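You operate a simulated robot arm through the tools that you are given. There is no shell and no other tool.

The job below is to be done with a simulated robot arm. You get a single attempt, and the scene is never put back.

TASK
Draw the alu pulley from the motor with the puller and drop it in its bin.
Fine: clamp the motor first; let the puller down after; leave the fork in and the purple switch on lower.

It is judged by the outcome, as a careful person would: the job done as asked, and still so three seconds after it is handed in. It fails if anything else is knocked over, pushed out of place, dropped, spilled or broken.

THE ROBOT
A 6-joint arm with a two-finger parallel gripper, fixed in place. Base frame: the origin is at the foot of the arm, x ahead of it, y to its left, z up; the work surface is at about z = 0. Readings come in mm, degrees, newtons and seconds.
With the tool pointing down near the work surface it reaches from about 180 to 460 mm from the base axis. Its first joint turns from -70.0 to 70.0 degrees. Payload 1.9 kg.
The tool frame sits at the grasp point between the pads (the TCP): z along the fingers, y along the line on which they close. The tips reach 23 mm beyond it. The gripper opens to 94 mm. The fingers are 38 mm wide and 10 mm thick; the gripper's body (54 by 96 mm) begins 39 mm behind the TCP.
Orientation is that of the tool frame in the base frame, as [roll, pitch, yaw] about the fixed x, y, z axes, in that order (R = Rz(yaw) Ry(pitch) Rx(roll)). With the fingers straight down and closing along the base's y, the tool's x points along the base's -x, its y along +y and its z along -z.

THE INTERFACE
- The arm moves only by the tool play_rows. Its argument "deltas" is a list of rows, each a list of 6 numbers: the shift along the tool's x, y, z in units of 25 mm (1.0 is 25 mm), then the turn, a rotation vector about the tool's x, y, z in units of 6 degrees (1.0 is 6 degrees). In form: [[x, y, z, wx, wy, wz], ...]. A call has 1 to 20 rows; each row shifts and turns the commanded pose from where the row before left it, along the tool's axes as they then stand. "fingers" is the opening, from 0 (shut) to 1 (fully open), set as the call begins (left out, the last holds). A call with a number of a shift or a turn outside -1 to 1 is refused whole. Rows are played at 5 a second. More than 50 mm and 8.6 degrees between two rows, or a gripper value outside its range, and nothing of the call is played. A pose out of reach is approached as far as the arm can. The call stops where the force on the tool passes 90 N (or 10 N more than at its start, if that is more) or the arm is blocked; 0.2 s more then pass. The fingers move at their own pace (about 108 mm/s each) and stop on an object; they squeeze with about 34 N. The grip force told is the motor's: it shows also when the fingers shut on nothing. Time passes only in rows, and 0.2 s behind the last, so rows that do not move let the fingers close. The reply holds the time, the measured pose of the TCP, the force on the tool along the base axes, the opening and the grip force, in the units named above and with some noise, with the torque about the TCP (base axes, N m) and any sound that the robot's microphone picked up, and new pictures: "show" is both (left out), scene, wrist or none.
- Cameras (640 x 400 px; columns grow to the right, rows downward): "scene" is fixed at [57.3, 311.1, 432.6]; the picture's right is [-0.76, -0.65, 0.00], its down [-0.32, 0.37, -0.87] and it looks along [0.57, -0.66, -0.49] (base axes); focal length 277 px, centre (320, 200). "wrist" rides on the gripper at [86, 16, -75] in the tool frame; the picture's right is [-0.18, 0.98, 0.00], its down [-0.58, -0.11, -0.81] and it looks along [-0.79, -0.15, 0.59] (tool axes); focal length 243 px, centre (320, 200). There is no depth. A picture from a camera that has moved, and an enlarged one, comes with that camera's place and axes in the base frame and with its lens.
- zoom(camera, box): a new picture of the part [left, top, right, bottom] of that camera's present view, enlarged. No time passes.
- job_done(): hands the job in; it is judged then, once.

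Places have to be worked out from the pictures, the camera data and where the tool is seen. Open the gripper and draw the arm clear of the work before you hand the job in, unless the task says otherwise.

The tools are called after "Request:" as a command line: name --pt "numbers of a row" for each row, then --argument value for the rest, lists and objects as JSON in quotes. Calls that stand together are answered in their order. play_rows: Moves the arm, as the interface text tells. Its arguments: {"type":"object","properties":{"deltas":{"type":"array","items":{"type":"array","items":{"type":"number"}}},"fingers":{"type":"number"},"show":{"type":"string","enum":["both","scene","wrist","none"]}},"required":["deltas"]} The other tools are called the same way: zoom (camera, box) takes an enlarged picture of a part of a camera's view; job_done () hands the job in.

At the start:

```text
clock: 0.0
tcp_pos: [268.0, -117.2, 316.8]
tcp_rot: [-180.0, 0.1, -180.0]
wrist_force: [-0.2, 0.2, -0.2]
ft_torque: [-0.04, -0.01, 0.0]
width: 94.1
finger_force: 0.0
```

scene: 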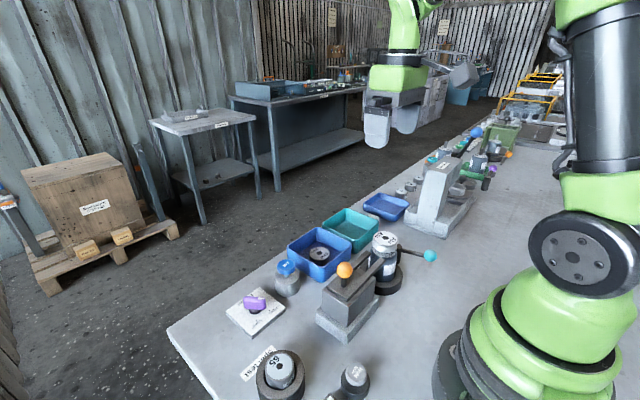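
wrist: 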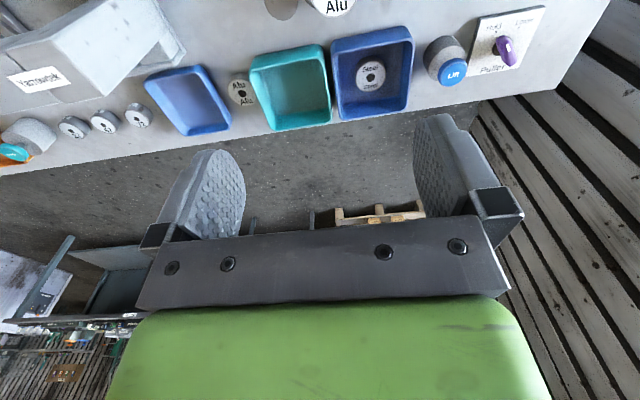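

I'll look closely at the bench first, since the pictures show several devices (switch panel, clamp lever, bins, motor, puller).

Request:
zoom --camera "scene" --box '[200, 200, 460, 400]'

Request:
zoom --camera "scene" --box '[360, 90, 560, 250]'

Request:
zoom --camera "wrist" --box '[0, 0, 320, 180]'

Request:
zoom --camera "wrist" --box '[300, 0, 620, 180]'

```text
2.00 times, centred on (330, 300) of scene
camera zoom: at [57.3, 311.1, 432.6], right [-0.76, -0.65, 0.0], down [-0.32, 0.37, -0.87], along [0.57, -0.66, -0.49], focal length 554 px, centre (300, 0)
```

zoom: 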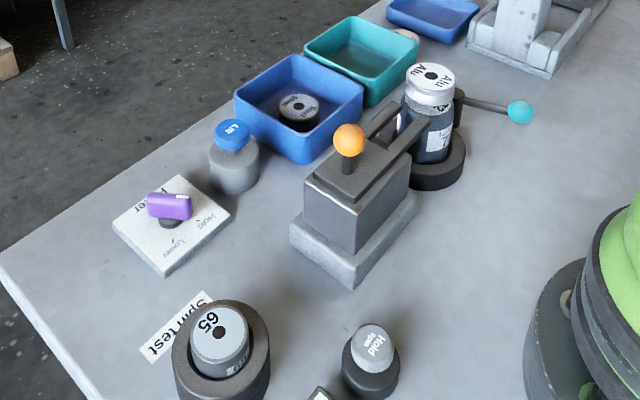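

```text
2.50 times, centred on (460, 170) of scene
camera zoom: at [57.3, 311.1, 432.6], right [-0.76, -0.65, 0.0], down [-0.32, 0.37, -0.87], along [0.57, -0.66, -0.49], focal length 692 px, centre (-30, 275)
```

zoom: 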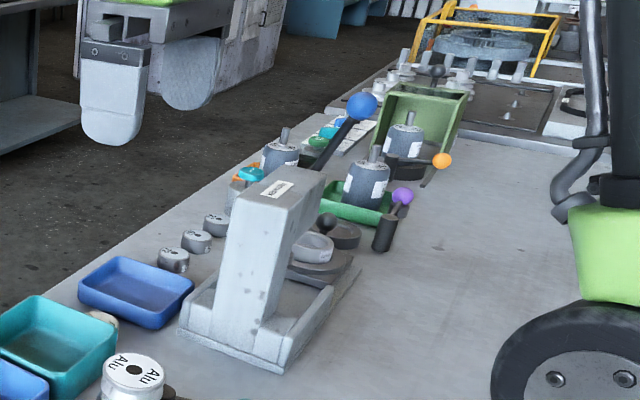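

```text
2.00 times, centred on (160, 90) of wrist
camera zoom: at [179.8, -101.0, 392.1], right [0.18, 0.98, 0.0], down [0.58, -0.11, 0.81], along [0.79, -0.15, -0.59], focal length 485 px, centre (640, 420)
```

zoom: 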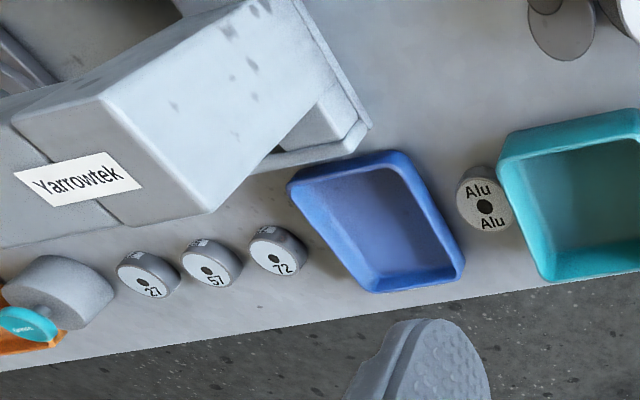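

```text
2.00 times, centred on (460, 90) of wrist
camera zoom: at [179.8, -101.0, 392.1], right [0.18, 0.98, 0.0], down [0.58, -0.11, 0.81], along [0.79, -0.15, -0.59], focal length 485 px, centre (40, 420)
```

zoom: 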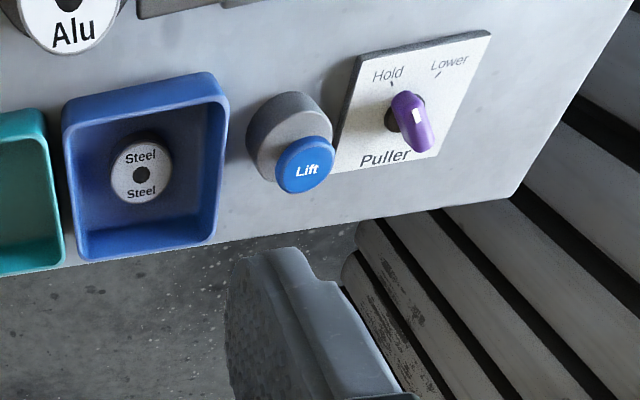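

The motor with the Alu pulley looks to be around (245, -104), pulley top near z≈100. The puller block with the orange knob is around (235, 30), and the switch and Lift button are at far x, +y. I'll move high and turn the wrist camera to look at this station from the +y side.

Request:
play_rows --pt "0.1 0.9 0 0 0 0" --pt "0.1 0.9 0 0 0 0" --pt "0.1 0.9 0 0 0 0" --pt "0.1 0.9 0 0 0 0" --pt "0.1 0.9 0 0 0 0" --pt "0.1 0.9 0 0 0 0" --pt "0.1 0.9 0 0 0 0" --show "wrist"

Request:
play_rows --pt "0 0 0 0 0 1" --pt "0 0 0 0 0 1" --pt "0 0 0 0 0 1" --pt "0 0 0 0 0 1" --pt "0 0 0 0 0 1" --pt "0 0 0 0 0 1" --pt "0 0 0 0 0 1" --pt "0 0 0 0 0 1" --pt "0 0 0 0 0 1" --pt "0 0 0 0 0 1" --pt "0 0 0 0 0 1" --pt "0 0 0 0 0 1" --pt "0 0 0 0 0 1" --pt "0 0 0 0 0 1" --pt "0 0 0 0 0 1" --show "both"

```text
clock: 1.6
tcp_pos: [251.8, 38.0, 318.2]
tcp_rot: [180.0, 0.1, -180.0]
wrist_force: [0.0, 0.0, -0.4]
ft_torque: [0.01, 0.01, -0.02]
width: 93.9
finger_force: 0.0
camera wrist: at [163.4, 54.8, 393.2], right [0.18, 0.98, 0.0], down [0.58, -0.11, 0.81], along [0.79, -0.15, -0.59], focal length 243 px, centre (320, 200)
```

wrist: 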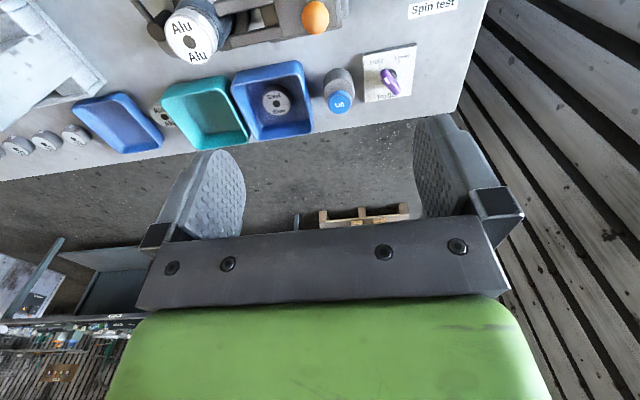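

```text
clock: 4.8
tcp_pos: [248.3, 40.4, 317.4]
tcp_rot: [179.8, 0.0, 89.9]
wrist_force: [-0.7, 0.3, -0.7]
ft_torque: [-0.03, 0.0, -0.03]
width: 93.8
finger_force: 0.1
camera wrist: at [264.8, 126.3, 392.1], right [0.98, -0.19, 0.0], down [-0.11, -0.58, 0.81], along [-0.15, -0.79, -0.59], focal length 243 px, centre (320, 200)
```

scene: 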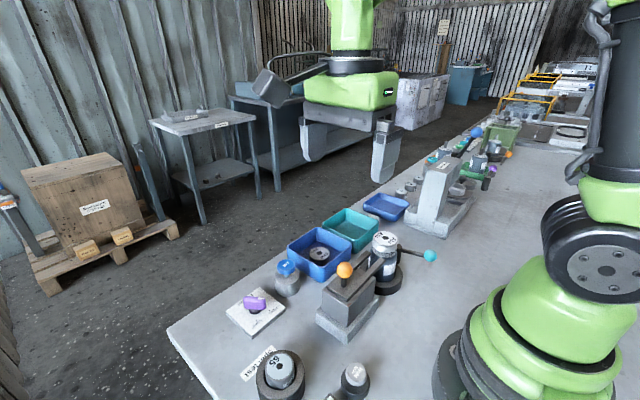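
wrist: 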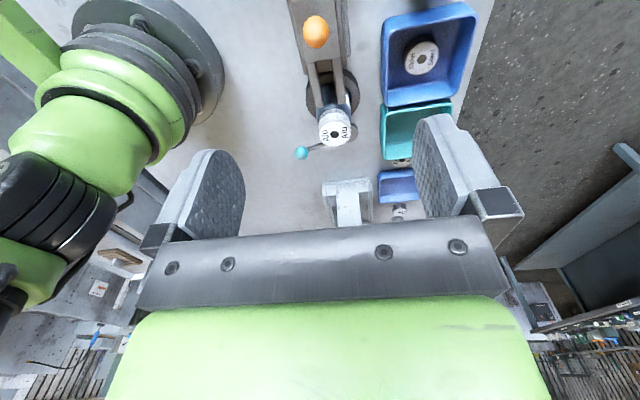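

Request:
zoom --camera "wrist" --box '[240, 0, 480, 160]'

Request:
zoom --camera "wrist" --box '[270, 80, 390, 160]'

```text
2.50 times, centred on (360, 80) of wrist
camera zoom: at [264.8, 126.3, 392.1], right [0.98, -0.19, 0.0], down [-0.11, -0.58, 0.81], along [-0.15, -0.79, -0.59], focal length 606 px, centre (220, 500)
```

zoom: 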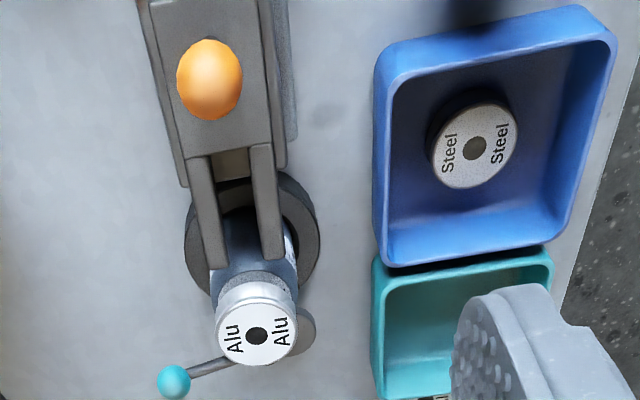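

```text
5.00 times, centred on (330, 120) of wrist
camera zoom: at [264.8, 126.3, 392.1], right [0.98, -0.19, 0.0], down [-0.11, -0.58, 0.81], along [-0.15, -0.79, -0.59], focal length 1213 px, centre (270, 600)
```

zoom: 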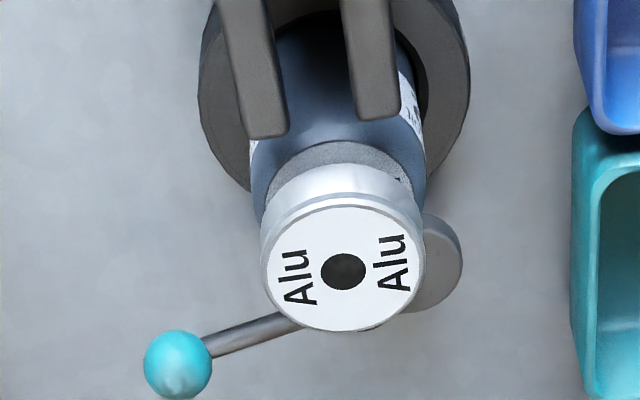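

Request:
zoom --camera "scene" --box '[355, 215, 455, 315]'

Request:
zoom --camera "scene" --box '[220, 250, 300, 340]'

Request:
zoom --camera "scene" --box '[300, 240, 400, 350]'

Request:
zoom --camera "wrist" --box '[300, 120, 440, 230]'

```text
4.00 times, centred on (405, 265) of scene
camera zoom: at [57.3, 311.1, 432.6], right [-0.76, -0.65, 0.0], down [-0.32, 0.37, -0.87], along [0.57, -0.66, -0.49], focal length 1107 px, centre (-20, -60)
```

zoom: 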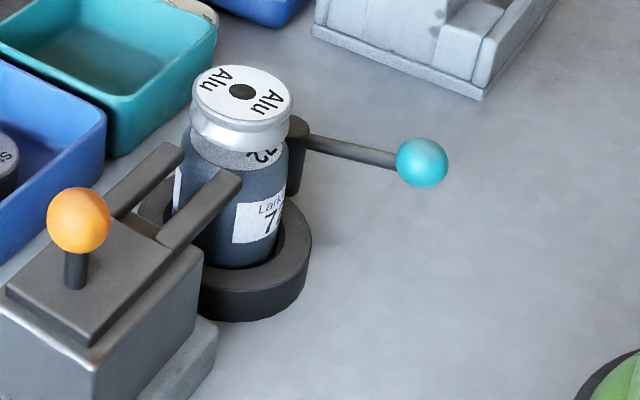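

```text
4.44 times, centred on (260, 295) of scene
camera zoom: at [57.3, 311.1, 432.6], right [-0.76, -0.65, 0.0], down [-0.32, 0.37, -0.87], along [0.57, -0.66, -0.49], focal length 1230 px, centre (587, -222)
```

zoom: 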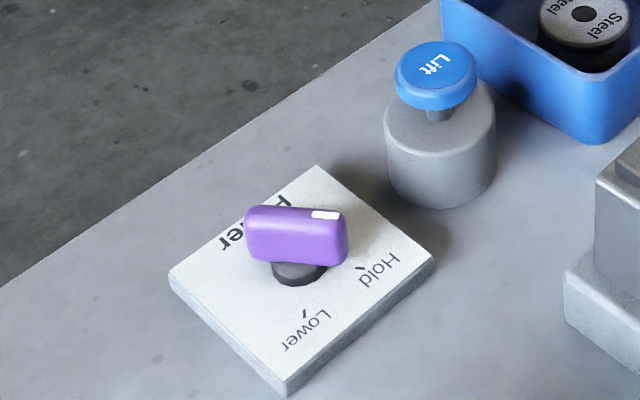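

```text
3.64 times, centred on (350, 295) of scene
camera zoom: at [57.3, 311.1, 432.6], right [-0.76, -0.65, 0.0], down [-0.32, 0.37, -0.87], along [0.57, -0.66, -0.49], focal length 1007 px, centre (211, -146)
```

zoom: 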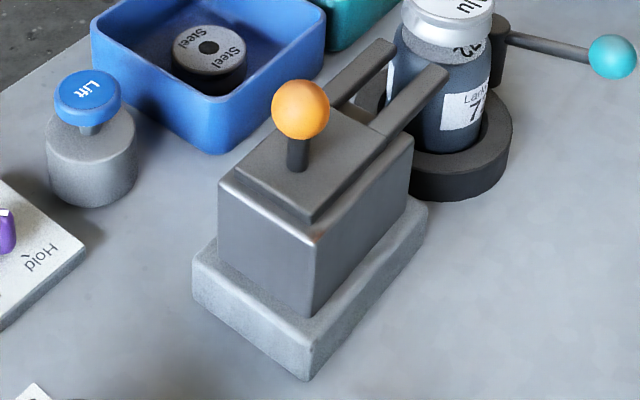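

```text
3.64 times, centred on (370, 175) of wrist
camera zoom: at [264.8, 126.3, 392.1], right [0.98, -0.19, 0.0], down [-0.11, -0.58, 0.81], along [-0.15, -0.79, -0.59], focal length 882 px, centre (138, 291)
```

zoom: 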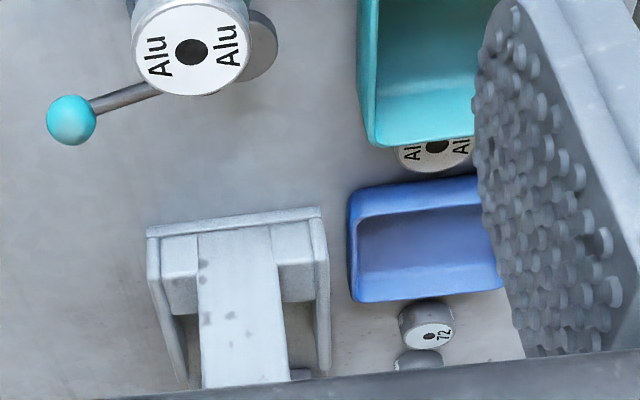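

The purple knob's white mark points to "Hold" now, and the Lift button stands beside it. The motor cam lever (teal ball) sits at about (173,-181,46). I need a clearer view of its pivot, so I'll go around to the -y side, staying high.

Request:
play_rows --pt "-1 0 0 0 0 0" --pt "-1 0 0 0 0 0" --pt "-1 0 0 0 0 0" --pt "-1 0 0 0 0 0" --pt "-1 0 0 0 0 0" --pt "-1 0 0 0 0 0" --pt "-1 0 0 0 0 0" --pt "-1 0 0 0 0 0" --pt "-1 0 0 0 0 0" --pt "0 0 0 0 0 -1" --pt "0 0 0 0 0 -1" --pt "0 0 0 0 0 -1" --pt "0 0 0 0 0 -1" --pt "0 0 0 0 0 -1" --pt "0 0 0 0 0 -1" --pt "0 0 0 0 0 -1" --pt "0 0 0 0 0 -1" --pt "0 0 0 0 0 -1" --pt "0 0 0 0 0 -1" --pt "0 0 0 0 0 -1" --show "none"

Request:
play_rows --pt "0 0 0 0 0 -1" --pt "0 0 0 0 0 -1" --pt "0 0 0 0 0 -1" --pt "0 0 0 0 0 -1" --pt "0 0 0 0 0 -1" --pt "0 0 0 0 0 -1" --pt "0 0 0 0 0 -1" --pt "0 0 0 0 0 -1" --pt "0 0 0 0 0 -1" --pt "0 0 0 0 0 -1" --pt "0 0 0 0 0 -1" --pt "0 0 0 0 0 -1" --pt "0 0 0 0 0 -1" --pt "0 0 1 0 0 0" --pt "0 0 1 0 0 0" --pt "0 0 1 0 0 0"

```text
clock: 9.0
tcp_pos: [249.3, -185.8, 316.8]
tcp_rot: [179.9, 0.0, 156.0]
wrist_force: [0.2, 0.1, -0.2]
ft_torque: [0.04, -0.01, -0.01]
width: 94.1
finger_force: 0.1
```

```text
clock: 12.4
tcp_pos: [249.7, -186.3, 240.7]
tcp_rot: [-180.0, 0.1, -125.9]
wrist_force: [-0.2, -0.6, -0.3]
ft_torque: [0.0, 0.0, 0.06]
width: 94.2
finger_force: 0.1
camera wrist: at [185.3, -246.3, 315.8], right [-0.69, 0.73, 0.0], down [0.43, 0.41, 0.81], along [0.59, 0.55, -0.59], focal length 243 px, centre (320, 200)
```

scene: 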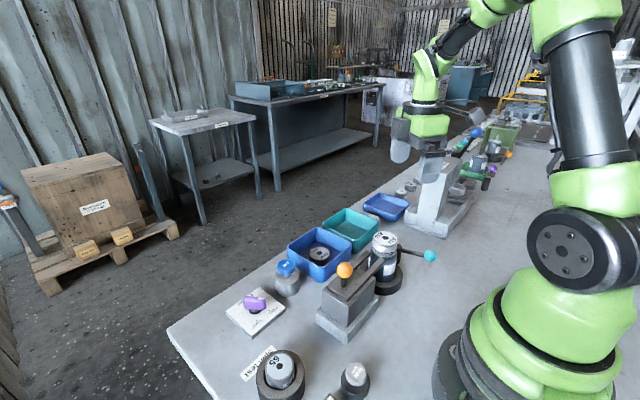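
wrist: 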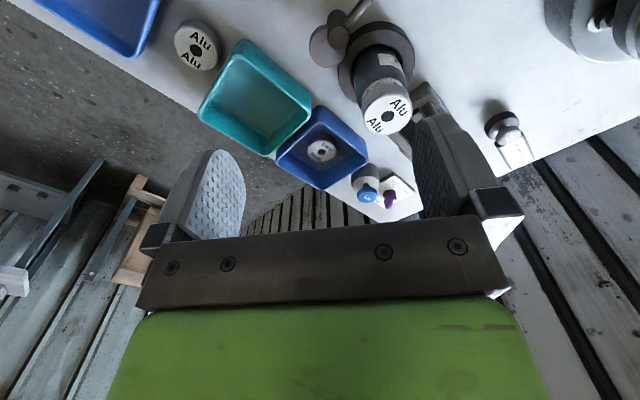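

Request:
zoom --camera "wrist" --box '[290, 0, 450, 140]'

Request:
zoom --camera "wrist" --box '[150, 0, 330, 160]'

```text
2.86 times, centred on (370, 70) of wrist
camera zoom: at [185.3, -246.3, 315.8], right [-0.69, 0.73, 0.0], down [0.43, 0.41, 0.81], along [0.59, 0.55, -0.59], focal length 693 px, centre (177, 571)
```

zoom: 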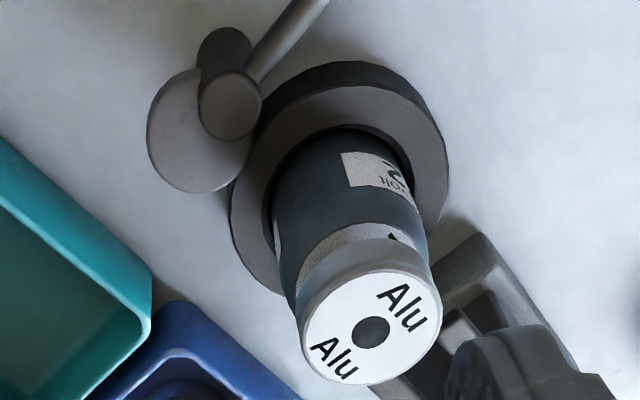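

```text
2.50 times, centred on (240, 80) of wrist
camera zoom: at [185.3, -246.3, 315.8], right [-0.69, 0.73, 0.0], down [0.43, 0.41, 0.81], along [0.59, 0.55, -0.59], focal length 606 px, centre (520, 500)
```

zoom: 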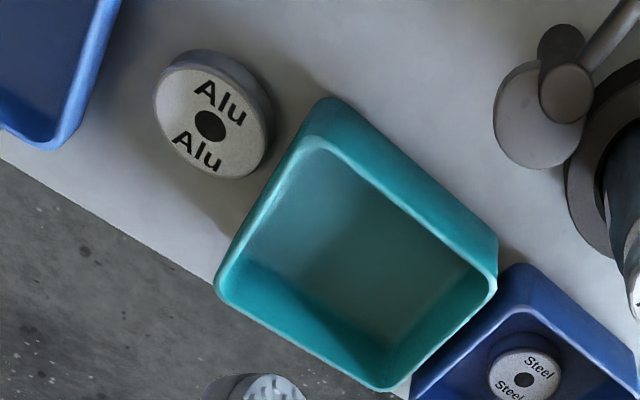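

The view from behind shows it well: a post at about (242,-167) carries an eccentric disc whose lobe now points +x. Swinging the lever counter-clockwise (ball toward -y) turns the lobe onto the motor. I'll turn the fingers to straddle the lever and hover over the teal ball.

Request:
play_rows --pt "0 0 0 0 0 1" --pt "0 0 0 0 0 1" --pt "0 0 0 0 0 1" --pt "0 0 0 0 0 1" --pt "0 0 0 0 0 1" --pt "0 0 0 0 0 1" --pt "0 0 0 0 0 1" --pt "0 0 0 0 0 0.15" --pt "0.747 0.196 0.9 0 0 0" --pt "0.747 0.196 0.9 0 0 0" --pt "0.747 0.196 0.9 0 0 0" --pt "0.747 0.196 0.9 0 0 0" --pt "0 0 0 0 0 0" --fingers 0.45

```text
clock: 15.2
tcp_pos: [172.2, -179.4, 150.0]
tcp_rot: [180.0, 0.1, -168.9]
wrist_force: [-0.2, 0.0, -0.8]
ft_torque: [0.0, 0.0, -0.01]
width: 42.3
finger_force: 0.1
camera wrist: at [83.4, -180.8, 225.7], right [-0.01, 1.0, 0.0], down [0.59, 0.0, 0.81], along [0.81, 0.01, -0.59], focal length 243 px, centre (320, 200)
```

scene: 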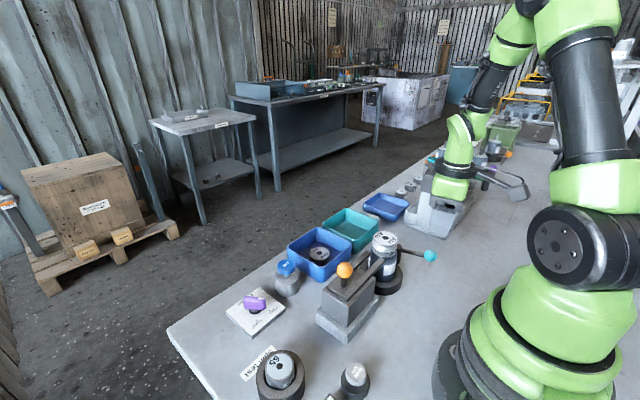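
wrist: 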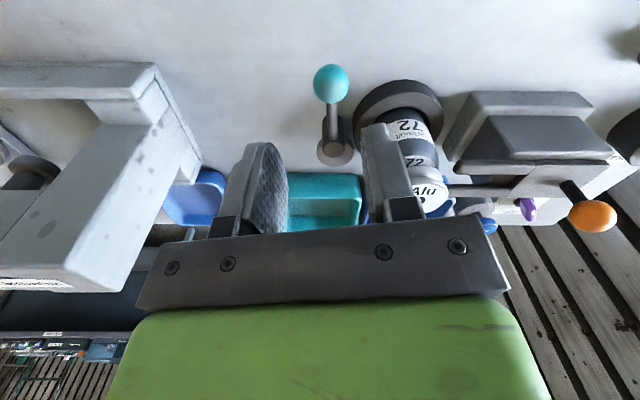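

Triangulating from both cameras puts the ball at about (174,-172,53) and the post at (243,-167), a lever angle of about 185°. I'll correct the pose and come down part way over the ball.

Request:
play_rows --pt "0 0 0 0 0 1" --pt "-0.1 0.27 0 0 0 0" --pt "0 0 1 0 0 0" --pt "0 0 1 0 0 0"

Request:
zoom --camera "scene" --box '[380, 190, 500, 280]'

```text
clock: 16.2
tcp_pos: [175.9, -173.6, 101.5]
tcp_rot: [179.9, 0.2, -174.8]
wrist_force: [-0.2, -0.2, -0.5]
ft_torque: [0.03, 0.01, -0.01]
width: 42.2
finger_force: 0.0
camera wrist: at [87.8, -164.7, 176.2], right [0.1, 1.0, 0.0], down [0.59, -0.06, 0.81], along [0.8, -0.08, -0.59], focal length 243 px, centre (320, 200)
```

scene: 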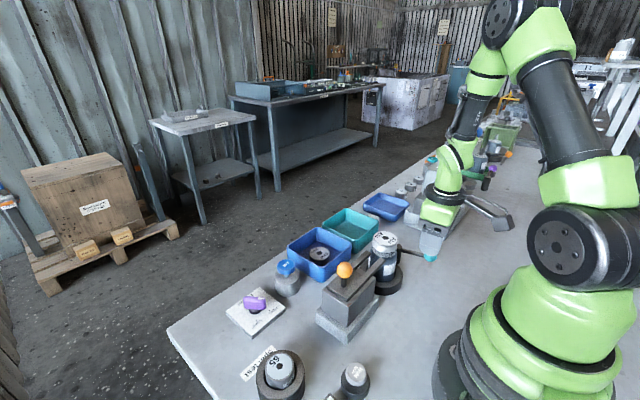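
wrist: 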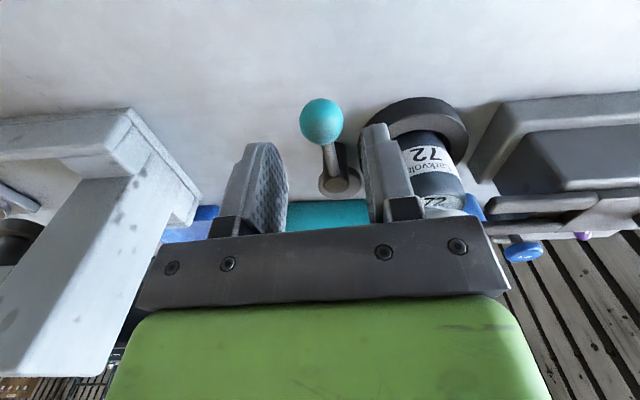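

```text
4.44 times, centred on (440, 235) of scene
camera zoom: at [57.3, 311.1, 432.6], right [-0.76, -0.65, 0.0], down [-0.32, 0.37, -0.87], along [0.57, -0.66, -0.49], focal length 1230 px, centre (-213, 44)
```

zoom: 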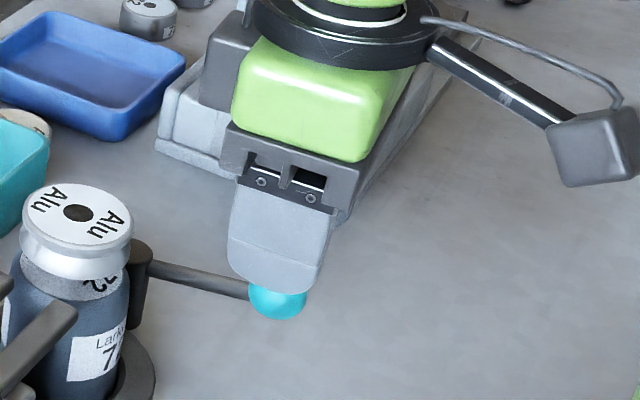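

The ball is centred between the fingers at (175,-172,53). I'll lower straddling it.

Request:
play_rows --pt "0 0 0.6 0 0 0" --pt "0 0 0.6 0 0 0" --pt "0 0 0.6 0 0 0"

```text
clock: 17.0
tcp_pos: [176.3, -172.0, 55.2]
tcp_rot: [179.9, 0.0, -174.9]
wrist_force: [0.1, 0.1, -0.2]
ft_torque: [0.0, -0.02, -0.02]
width: 42.4
finger_force: 0.0
camera wrist: at [87.6, -163.7, 130.9], right [0.1, 1.0, 0.0], down [0.59, -0.06, 0.81], along [0.8, -0.08, -0.59], focal length 243 px, centre (320, 200)
```

scene: 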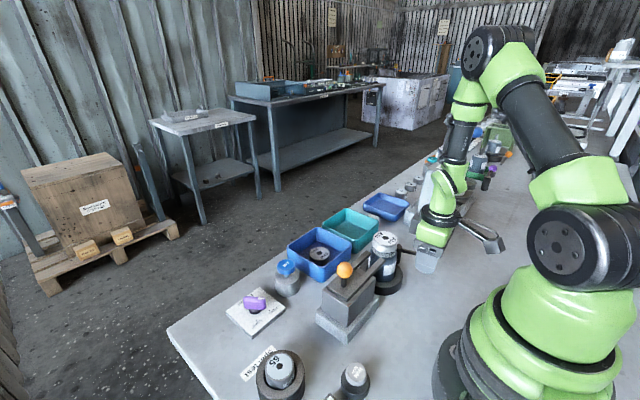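
wrist: 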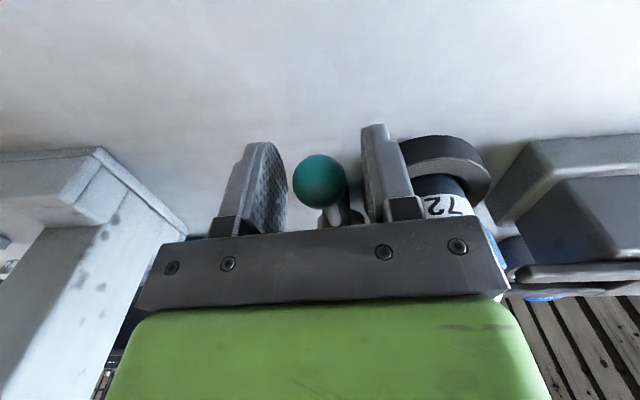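

The fingers straddle the ball. I'll close to a loose cage of about 28 mm and swing the lever counter-clockwise along its arc, watching the force.

Request:
play_rows --pt "0 0 0 0 0 0" --pt "-0.015 -0.2885 0 0 0 -1" --pt "-0.015 -0.2885 0 0 0 -1" --pt "-0.015 -0.2885 0 0 0 -1" --pt "-0.015 -0.2885 0 0 0 -1" --pt "-0.015 -0.2885 0 0 0 -1" --fingers 0.3

```text
clock: 18.4
tcp_pos: [187.9, -207.2, 58.1]
tcp_rot: [-180.0, 0.1, -144.7]
wrist_force: [0.1, 0.3, 0.6]
ft_torque: [0.01, 0.01, -0.04]
width: 28.3
finger_force: 0.0
camera wrist: at [107.2, -243.2, 132.7], right [-0.42, 0.91, 0.0], down [0.54, 0.25, 0.81], along [0.73, 0.34, -0.59], focal length 243 px, centre (320, 200)
```

scene: 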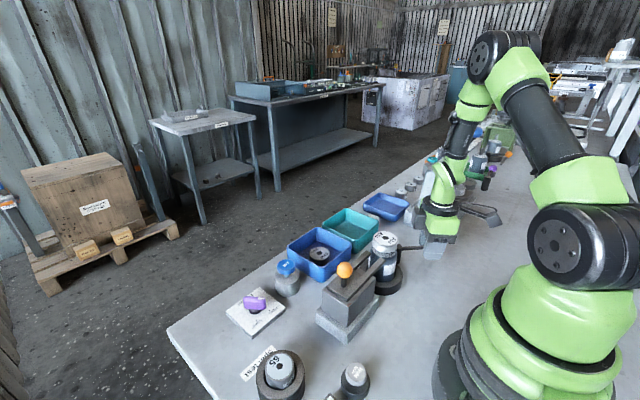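
wrist: 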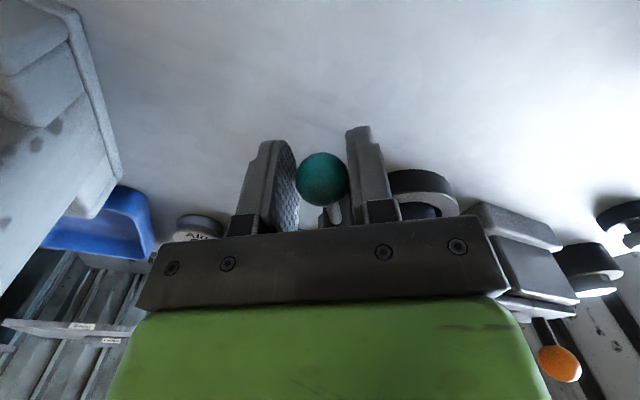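

The lever swung 30° freely with the ball still in the cage. I'll continue in smaller steps, watching for the cam to bite.

Request:
play_rows --pt "-0.015 -0.2885 0.04 0 0 -1" --pt "-0.015 -0.2885 0.04 0 0 -1" --pt "-0.015 -0.2885 0.04 0 0 -1"

```text
clock: 19.2
tcp_pos: [202.2, -221.7, 55.0]
tcp_rot: [180.0, 0.1, -126.7]
wrist_force: [-0.1, 1.0, -0.8]
ft_torque: [0.02, 0.0, -0.01]
width: 28.5
finger_force: 0.3
camera wrist: at [136.9, -281.6, 129.8], right [-0.68, 0.74, 0.0], down [0.43, 0.4, 0.81], along [0.59, 0.55, -0.59], focal length 243 px, centre (320, 200)
```

scene: 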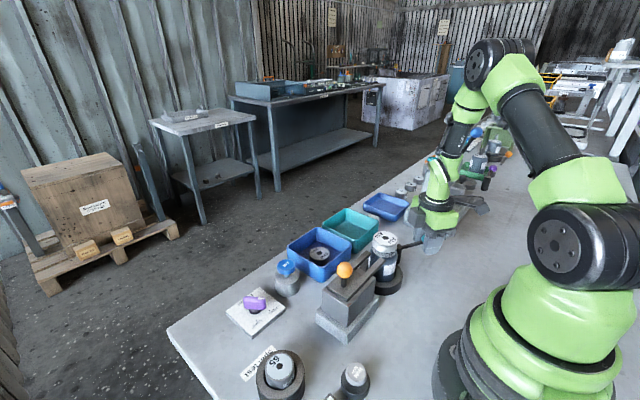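
wrist: 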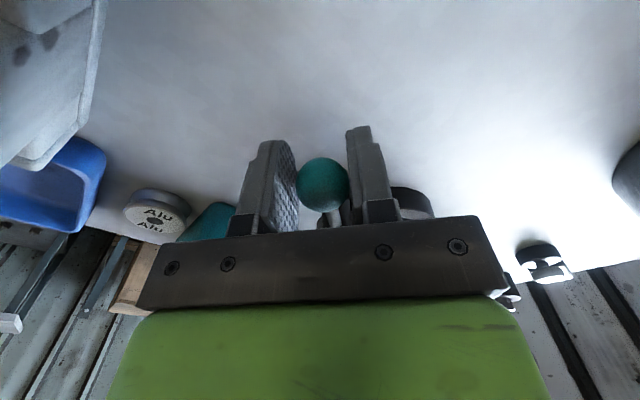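

Still free, with no resistance. I'll keep going, but mind the press plate near x≥184, y≤-325 as the camera swings that way.

Request:
play_rows --pt "-0.015 -0.2885 0 0 0 -1" --pt "-0.015 -0.2885 0 0 0 -1"

```text
clock: 19.8
tcp_pos: [216.1, -229.3, 54.2]
tcp_rot: [180.0, 0.1, -114.6]
wrist_force: [-0.5, -0.6, 0.6]
ft_torque: [0.01, 0.02, 0.03]
width: 28.5
finger_force: 0.2
camera wrist: at [163.5, -300.7, 129.8], right [-0.82, 0.58, 0.0], down [0.34, 0.48, 0.81], along [0.47, 0.66, -0.59], focal length 243 px, centre (320, 200)
```

scene: 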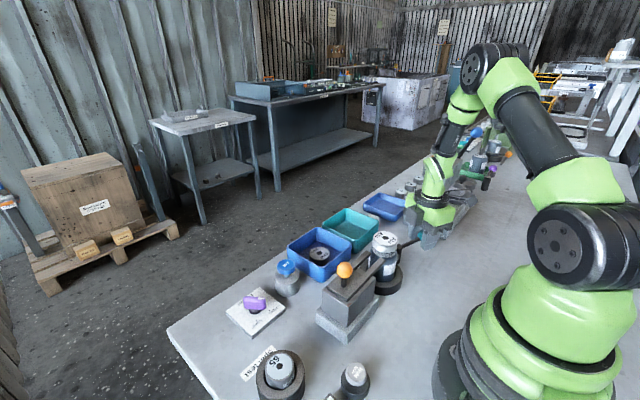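
wrist: 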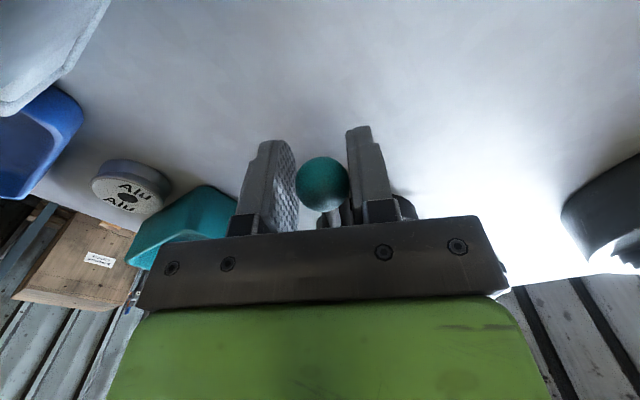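

Request:
play_rows --pt "-0.013 -0.288 0 0 0 0" --pt "-0.043 -0.285 0 0 0 0"

Request:
zoom --camera "scene" --box '[360, 200, 480, 300]'

```text
clock: 20.4
tcp_pos: [228.8, -233.5, 52.9]
tcp_rot: [-180.0, 0.1, -114.8]
wrist_force: [-1.2, -0.6, 0.1]
ft_torque: [0.07, -0.01, 0.01]
width: 28.1
finger_force: 0.4
camera wrist: at [176.8, -304.7, 129.3], right [-0.81, 0.58, 0.0], down [0.34, 0.48, 0.81], along [0.47, 0.66, -0.59], focal length 243 px, centre (320, 200)
```

scene: 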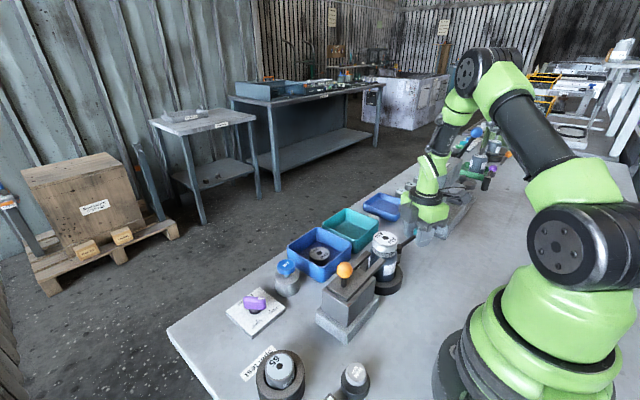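
wrist: 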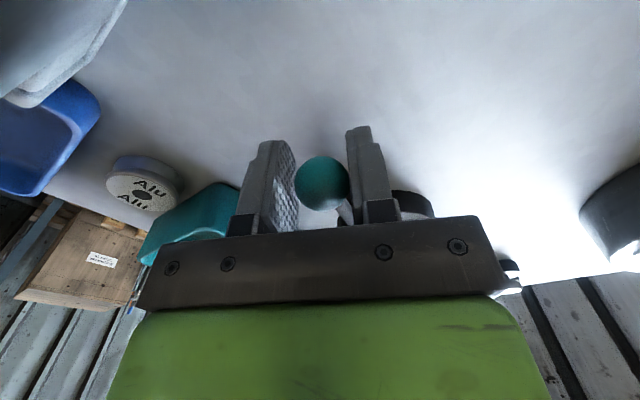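

```text
4.00 times, centred on (420, 250) of scene
camera zoom: at [57.3, 311.1, 432.6], right [-0.76, -0.65, 0.0], down [-0.32, 0.37, -0.87], along [0.57, -0.66, -0.49], focal length 1107 px, centre (-80, 0)
```

zoom: 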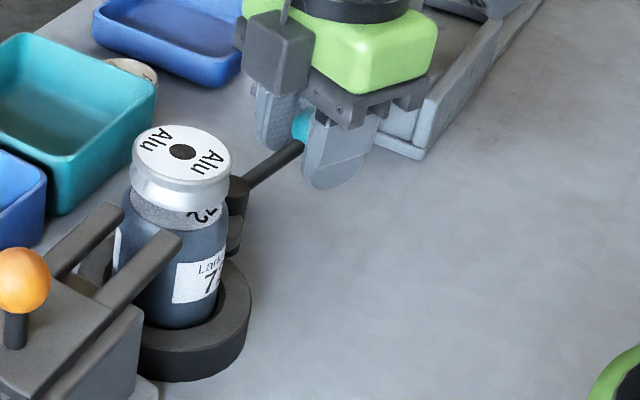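

Request:
play_rows --pt "-0.073 -0.279 0 0 0 0" --pt "-0.101 -0.27 0 0 0 0"

Request:
zoom --camera "scene" --box '[360, 200, 480, 300]'

```text
clock: 21.0
tcp_pos: [242.4, -236.0, 54.0]
tcp_rot: [179.9, 0.0, -114.9]
wrist_force: [-4.7, -0.3, 0.0]
ft_torque: [0.01, -0.01, 0.02]
width: 30.4
finger_force: 2.6
camera wrist: at [189.7, -306.8, 129.4], right [-0.81, 0.58, 0.0], down [0.34, 0.48, 0.81], along [0.47, 0.66, -0.59], focal length 243 px, centre (320, 200)
```

scene: 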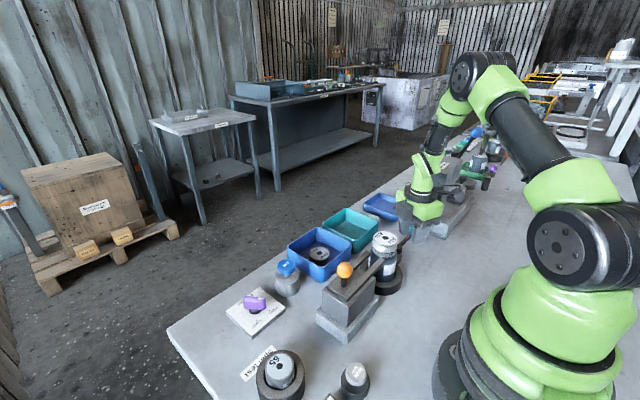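
wrist: 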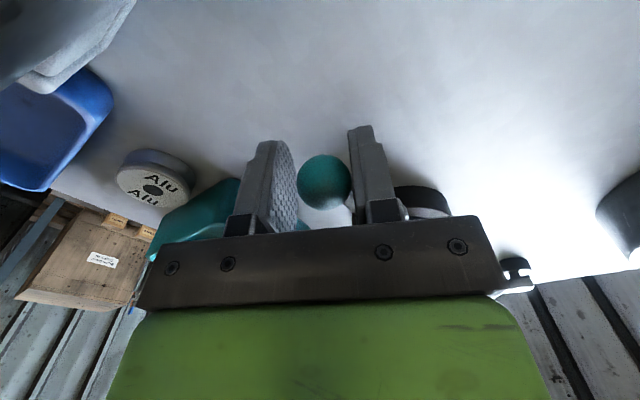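

```text
4.00 times, centred on (420, 250) of scene
camera zoom: at [57.3, 311.1, 432.6], right [-0.76, -0.65, 0.0], down [-0.32, 0.37, -0.87], along [0.57, -0.66, -0.49], focal length 1107 px, centre (-80, 0)
```

zoom: 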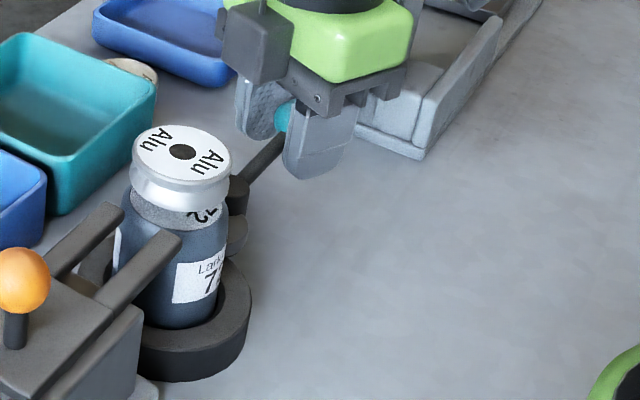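

Resistance is starting (about 5 N) with the lever near 268°, where the cam lobe points at the motor. I'll push a little further in small steps to feel for the stop.

Request:
play_rows --pt "-0.064 -0.129 0 0 0 0" --pt "-0.064 -0.129 0 0 0 0" --show "wrist"

```text
clock: 21.6
tcp_pos: [246.4, -235.6, 53.2]
tcp_rot: [180.0, -0.2, -114.8]
wrist_force: [-34.5, -12.7, 1.2]
ft_torque: [-0.04, 0.25, 1.0]
width: 39.7
finger_force: 13.1
camera wrist: at [195.3, -306.9, 129.2], right [-0.82, 0.58, 0.0], down [0.34, 0.48, 0.81], along [0.47, 0.66, -0.59], focal length 243 px, centre (320, 200)
```

wrist: 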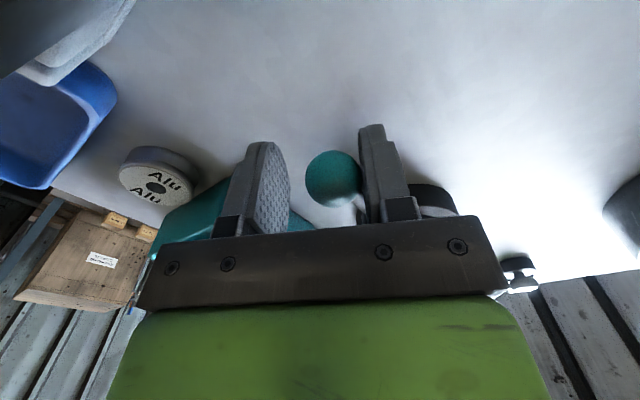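

Force rose sharply to about 35 N, so the lever is at its stop and clamped. I'll relieve the push, open the fingers and check that the lever stays put.

Request:
play_rows --pt "0.03 0.2 0 0 0 0" --pt "0.0 0.1 0 0 0 0" --pt "0 0 0 0 0 0" --fingers 0.5

```text
clock: 22.4
tcp_pos: [241.8, -233.7, 53.8]
tcp_rot: [-180.0, 0.0, -114.9]
wrist_force: [-0.3, 0.6, 0.6]
ft_torque: [0.0, -0.01, -0.01]
width: 47.3
finger_force: 0.1
camera wrist: at [189.7, -304.5, 130.1], right [-0.81, 0.58, 0.0], down [0.34, 0.48, 0.81], along [0.47, 0.66, -0.59], focal length 243 px, centre (320, 200)
```

scene: 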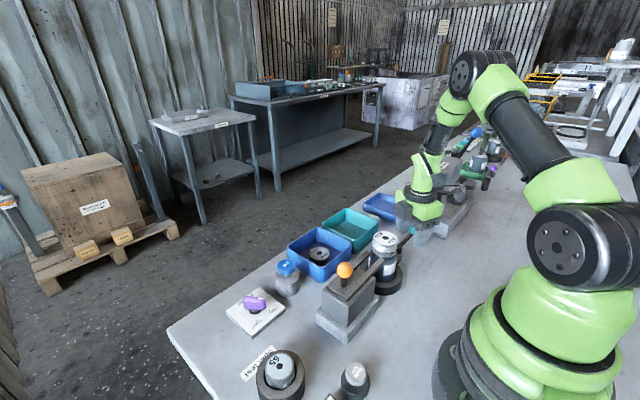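
wrist: 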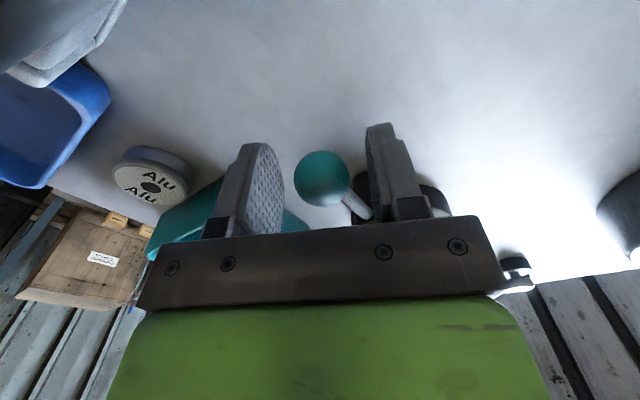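

The ball remains at about (240,-233), so the lever holds at its clamped position. I'll lift straight up clear, then view the station again.

Request:
play_rows --pt "0 0 -1 0 0 0" --pt "0 0 -1 0 0 0" --pt "0 0 -1 0 0 0" --pt "0 0 -1 0 0 0" --pt "0 0 -1 0 0 0" --pt "0 0 -1 0 0 0"

Request:
zoom --camera "wrist" --box '[240, 0, 480, 160]'

Request:
zoom --camera "scene" --box '[300, 200, 460, 350]'

```text
clock: 23.8
tcp_pos: [242.4, -232.9, 205.0]
tcp_rot: [180.0, 0.1, -114.9]
wrist_force: [-0.8, 1.1, -0.5]
ft_torque: [-0.02, 0.0, 0.01]
width: 46.9
finger_force: 0.1
camera wrist: at [190.2, -303.8, 280.0], right [-0.81, 0.58, 0.0], down [0.34, 0.48, 0.81], along [0.47, 0.66, -0.59], focal length 243 px, centre (320, 200)
```

scene: 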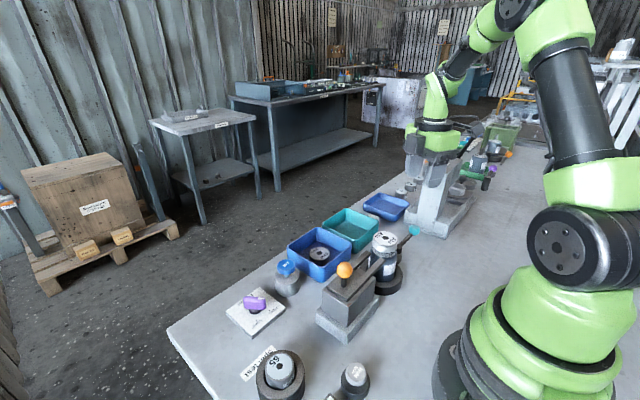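
wrist: 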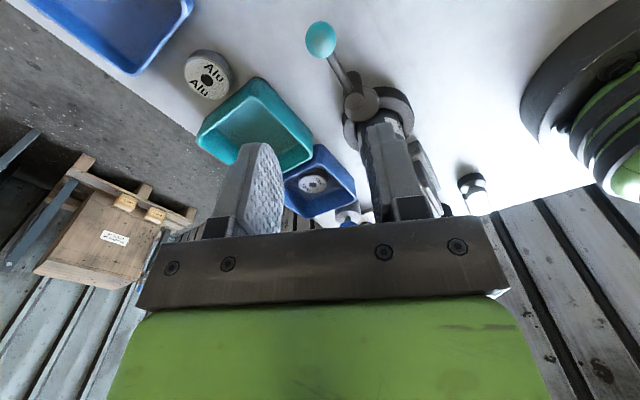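

```text
2.50 times, centred on (360, 80) of wrist
camera zoom: at [190.2, -303.8, 280.0], right [-0.81, 0.58, 0.0], down [0.34, 0.48, 0.81], along [0.47, 0.66, -0.59], focal length 606 px, centre (220, 500)
```

zoom: 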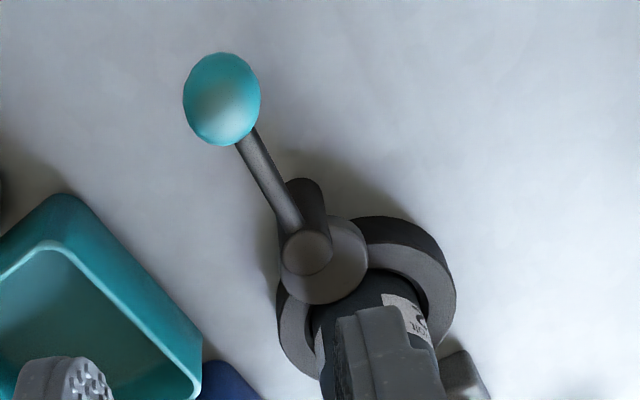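

```text
2.67 times, centred on (380, 275) of scene
camera zoom: at [57.3, 311.1, 432.6], right [-0.76, -0.65, 0.0], down [-0.32, 0.37, -0.87], along [0.57, -0.66, -0.49], focal length 738 px, centre (160, 0)
```

zoom: 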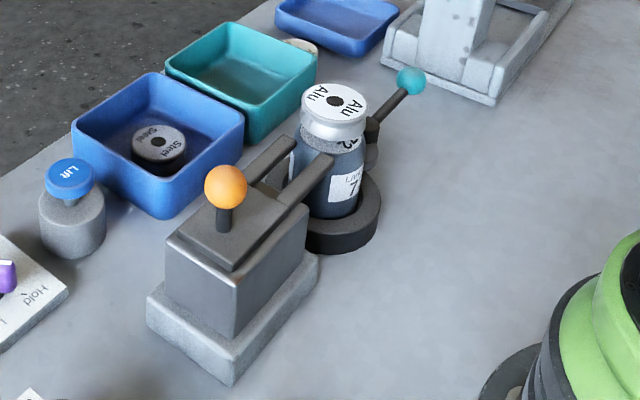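

Confirmed: the cam disc presses against the motor. The orange knob triangulates to about (244,36,121), and the fork tips sit at y≈-78, z≈67, just short of the motor neck. I'll turn back to yaw 180 and move high over the orange knob.

Request:
play_rows --pt "0 0 0 0 0 1" --pt "0 0 0 0 0 1" --pt "0 0 0 0 0 1" --pt "0 0 0 0 0 1" --pt "0 0 0 0 0 1" --pt "0 0 0 0 0 1" --pt "0 0 0 0 0 1" --pt "0 0 0 0 0 1" --pt "0 0 0 0 0 1" --pt "0 0 0 0 0 1" --pt "0 0 0 0 0 0.85" --show "none"

Request:
play_rows --pt "0 0.979 0 0 0 0" --pt "0 0.979 0 0 0 0" --pt "0 0.979 0 0 0 0" --pt "0 0.979 0 0 0 0" --pt "0 0.979 0 0 0 0" --pt "0 0.979 0 0 0 0" --pt "0 0.979 0 0 0 0" --pt "0 0.979 0 0 0 0" --pt "0 0.979 0 0 0 0" --pt "0 0.979 0 0 0 0" --pt "0 0.979 0 0 0 0" --pt "0 0 0 0 0 0"

```text
clock: 26.2
tcp_pos: [241.8, -233.0, 203.7]
tcp_rot: [-179.9, 0.2, 179.9]
wrist_force: [-0.2, 0.0, 0.0]
ft_torque: [0.03, 0.02, -0.04]
width: 46.7
finger_force: 0.0
```

```text
clock: 28.8
tcp_pos: [242.4, 37.6, 201.7]
tcp_rot: [-180.0, 0.0, 180.0]
wrist_force: [-0.3, 0.0, -0.2]
ft_torque: [-0.02, 0.02, 0.01]
width: 47.1
finger_force: 0.0
camera wrist: at [154.5, 53.6, 278.2], right [0.18, 0.98, 0.0], down [0.58, -0.11, 0.81], along [0.79, -0.15, -0.59], focal length 243 px, centre (320, 200)
```

scene: 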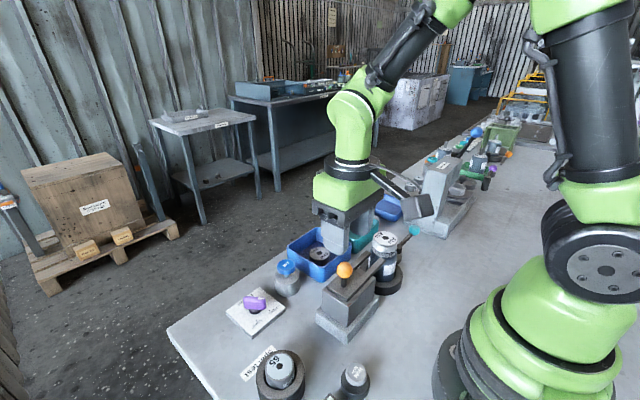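
wrist: 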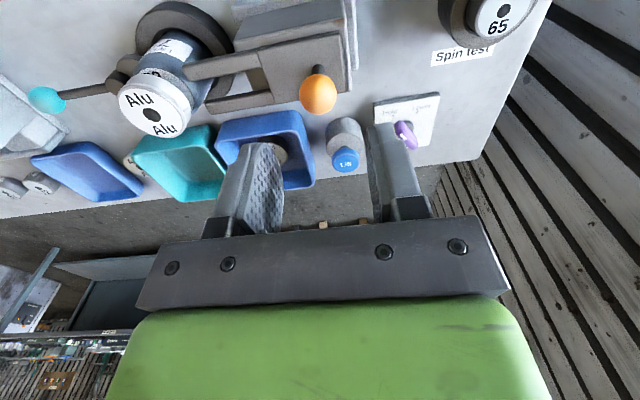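

Request:
zoom --camera "wrist" --box '[90, 0, 370, 160]'

Request:
zoom --camera "wrist" --box '[310, 70, 450, 190]'

```text
2.29 times, centred on (230, 80) of wrist
camera zoom: at [154.5, 53.6, 278.2], right [0.18, 0.98, 0.0], down [0.58, -0.11, 0.81], along [0.79, -0.15, -0.59], focal length 555 px, centre (526, 474)
```

zoom: 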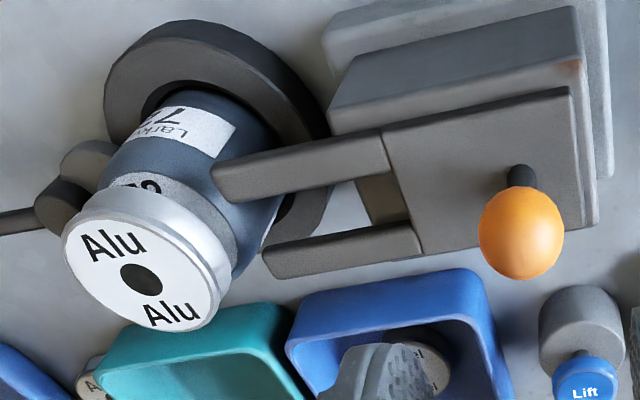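

```text
3.33 times, centred on (380, 130) of wrist
camera zoom: at [154.5, 53.6, 278.2], right [0.18, 0.98, 0.0], down [0.58, -0.11, 0.81], along [0.79, -0.15, -0.59], focal length 809 px, centre (120, 433)
```

zoom: 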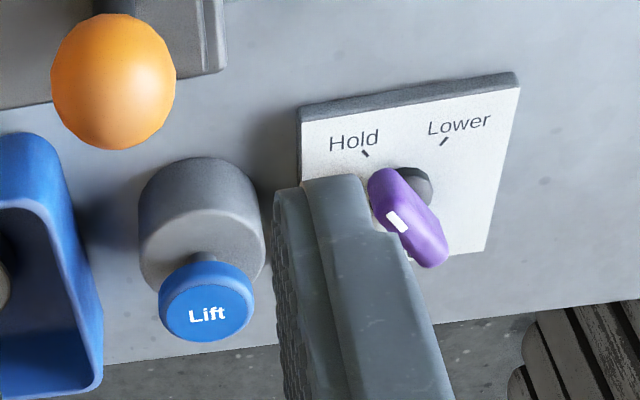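

The wrist view agrees: the orange knob is at (243,35,121), and the carriage plate top is near z≈85. The purple knob's white mark is on the Hold side, as needed for lifting. I'll lower the open fingers around the orange knob.

Request:
play_rows --pt "0 -0.08 1 0 0 0" --pt "0 0 1 0 0 0" --pt "0 0 1 0 0 0" --pt "0 0 0 0 0 0"

Request:
zoom --camera "scene" --box '[290, 210, 430, 350]'

```text
clock: 29.8
tcp_pos: [243.6, 33.2, 128.1]
tcp_rot: [179.9, 0.1, 180.0]
wrist_force: [0.2, 0.2, -0.1]
ft_torque: [0.0, -0.04, -0.02]
width: 47.0
finger_force: 0.0
camera wrist: at [154.8, 49.9, 204.2], right [0.18, 0.98, 0.0], down [0.58, -0.11, 0.81], along [0.79, -0.15, -0.59], focal length 243 px, centre (320, 200)
```

scene: 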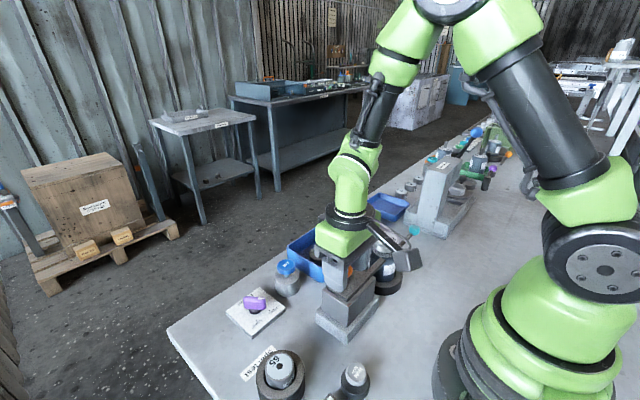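
wrist: 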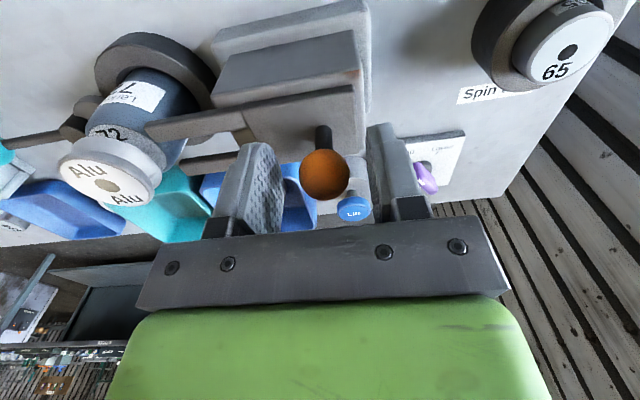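

```text
2.86 times, centred on (360, 280) of scene
camera zoom: at [57.3, 311.1, 432.6], right [-0.76, -0.65, 0.0], down [-0.32, 0.37, -0.87], along [0.57, -0.66, -0.49], focal length 791 px, centre (206, -29)
```

zoom: 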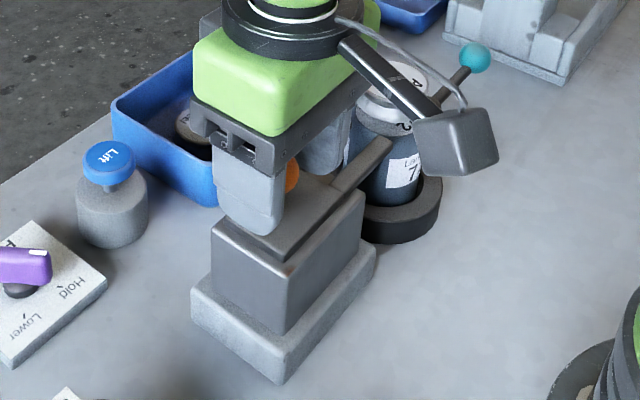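

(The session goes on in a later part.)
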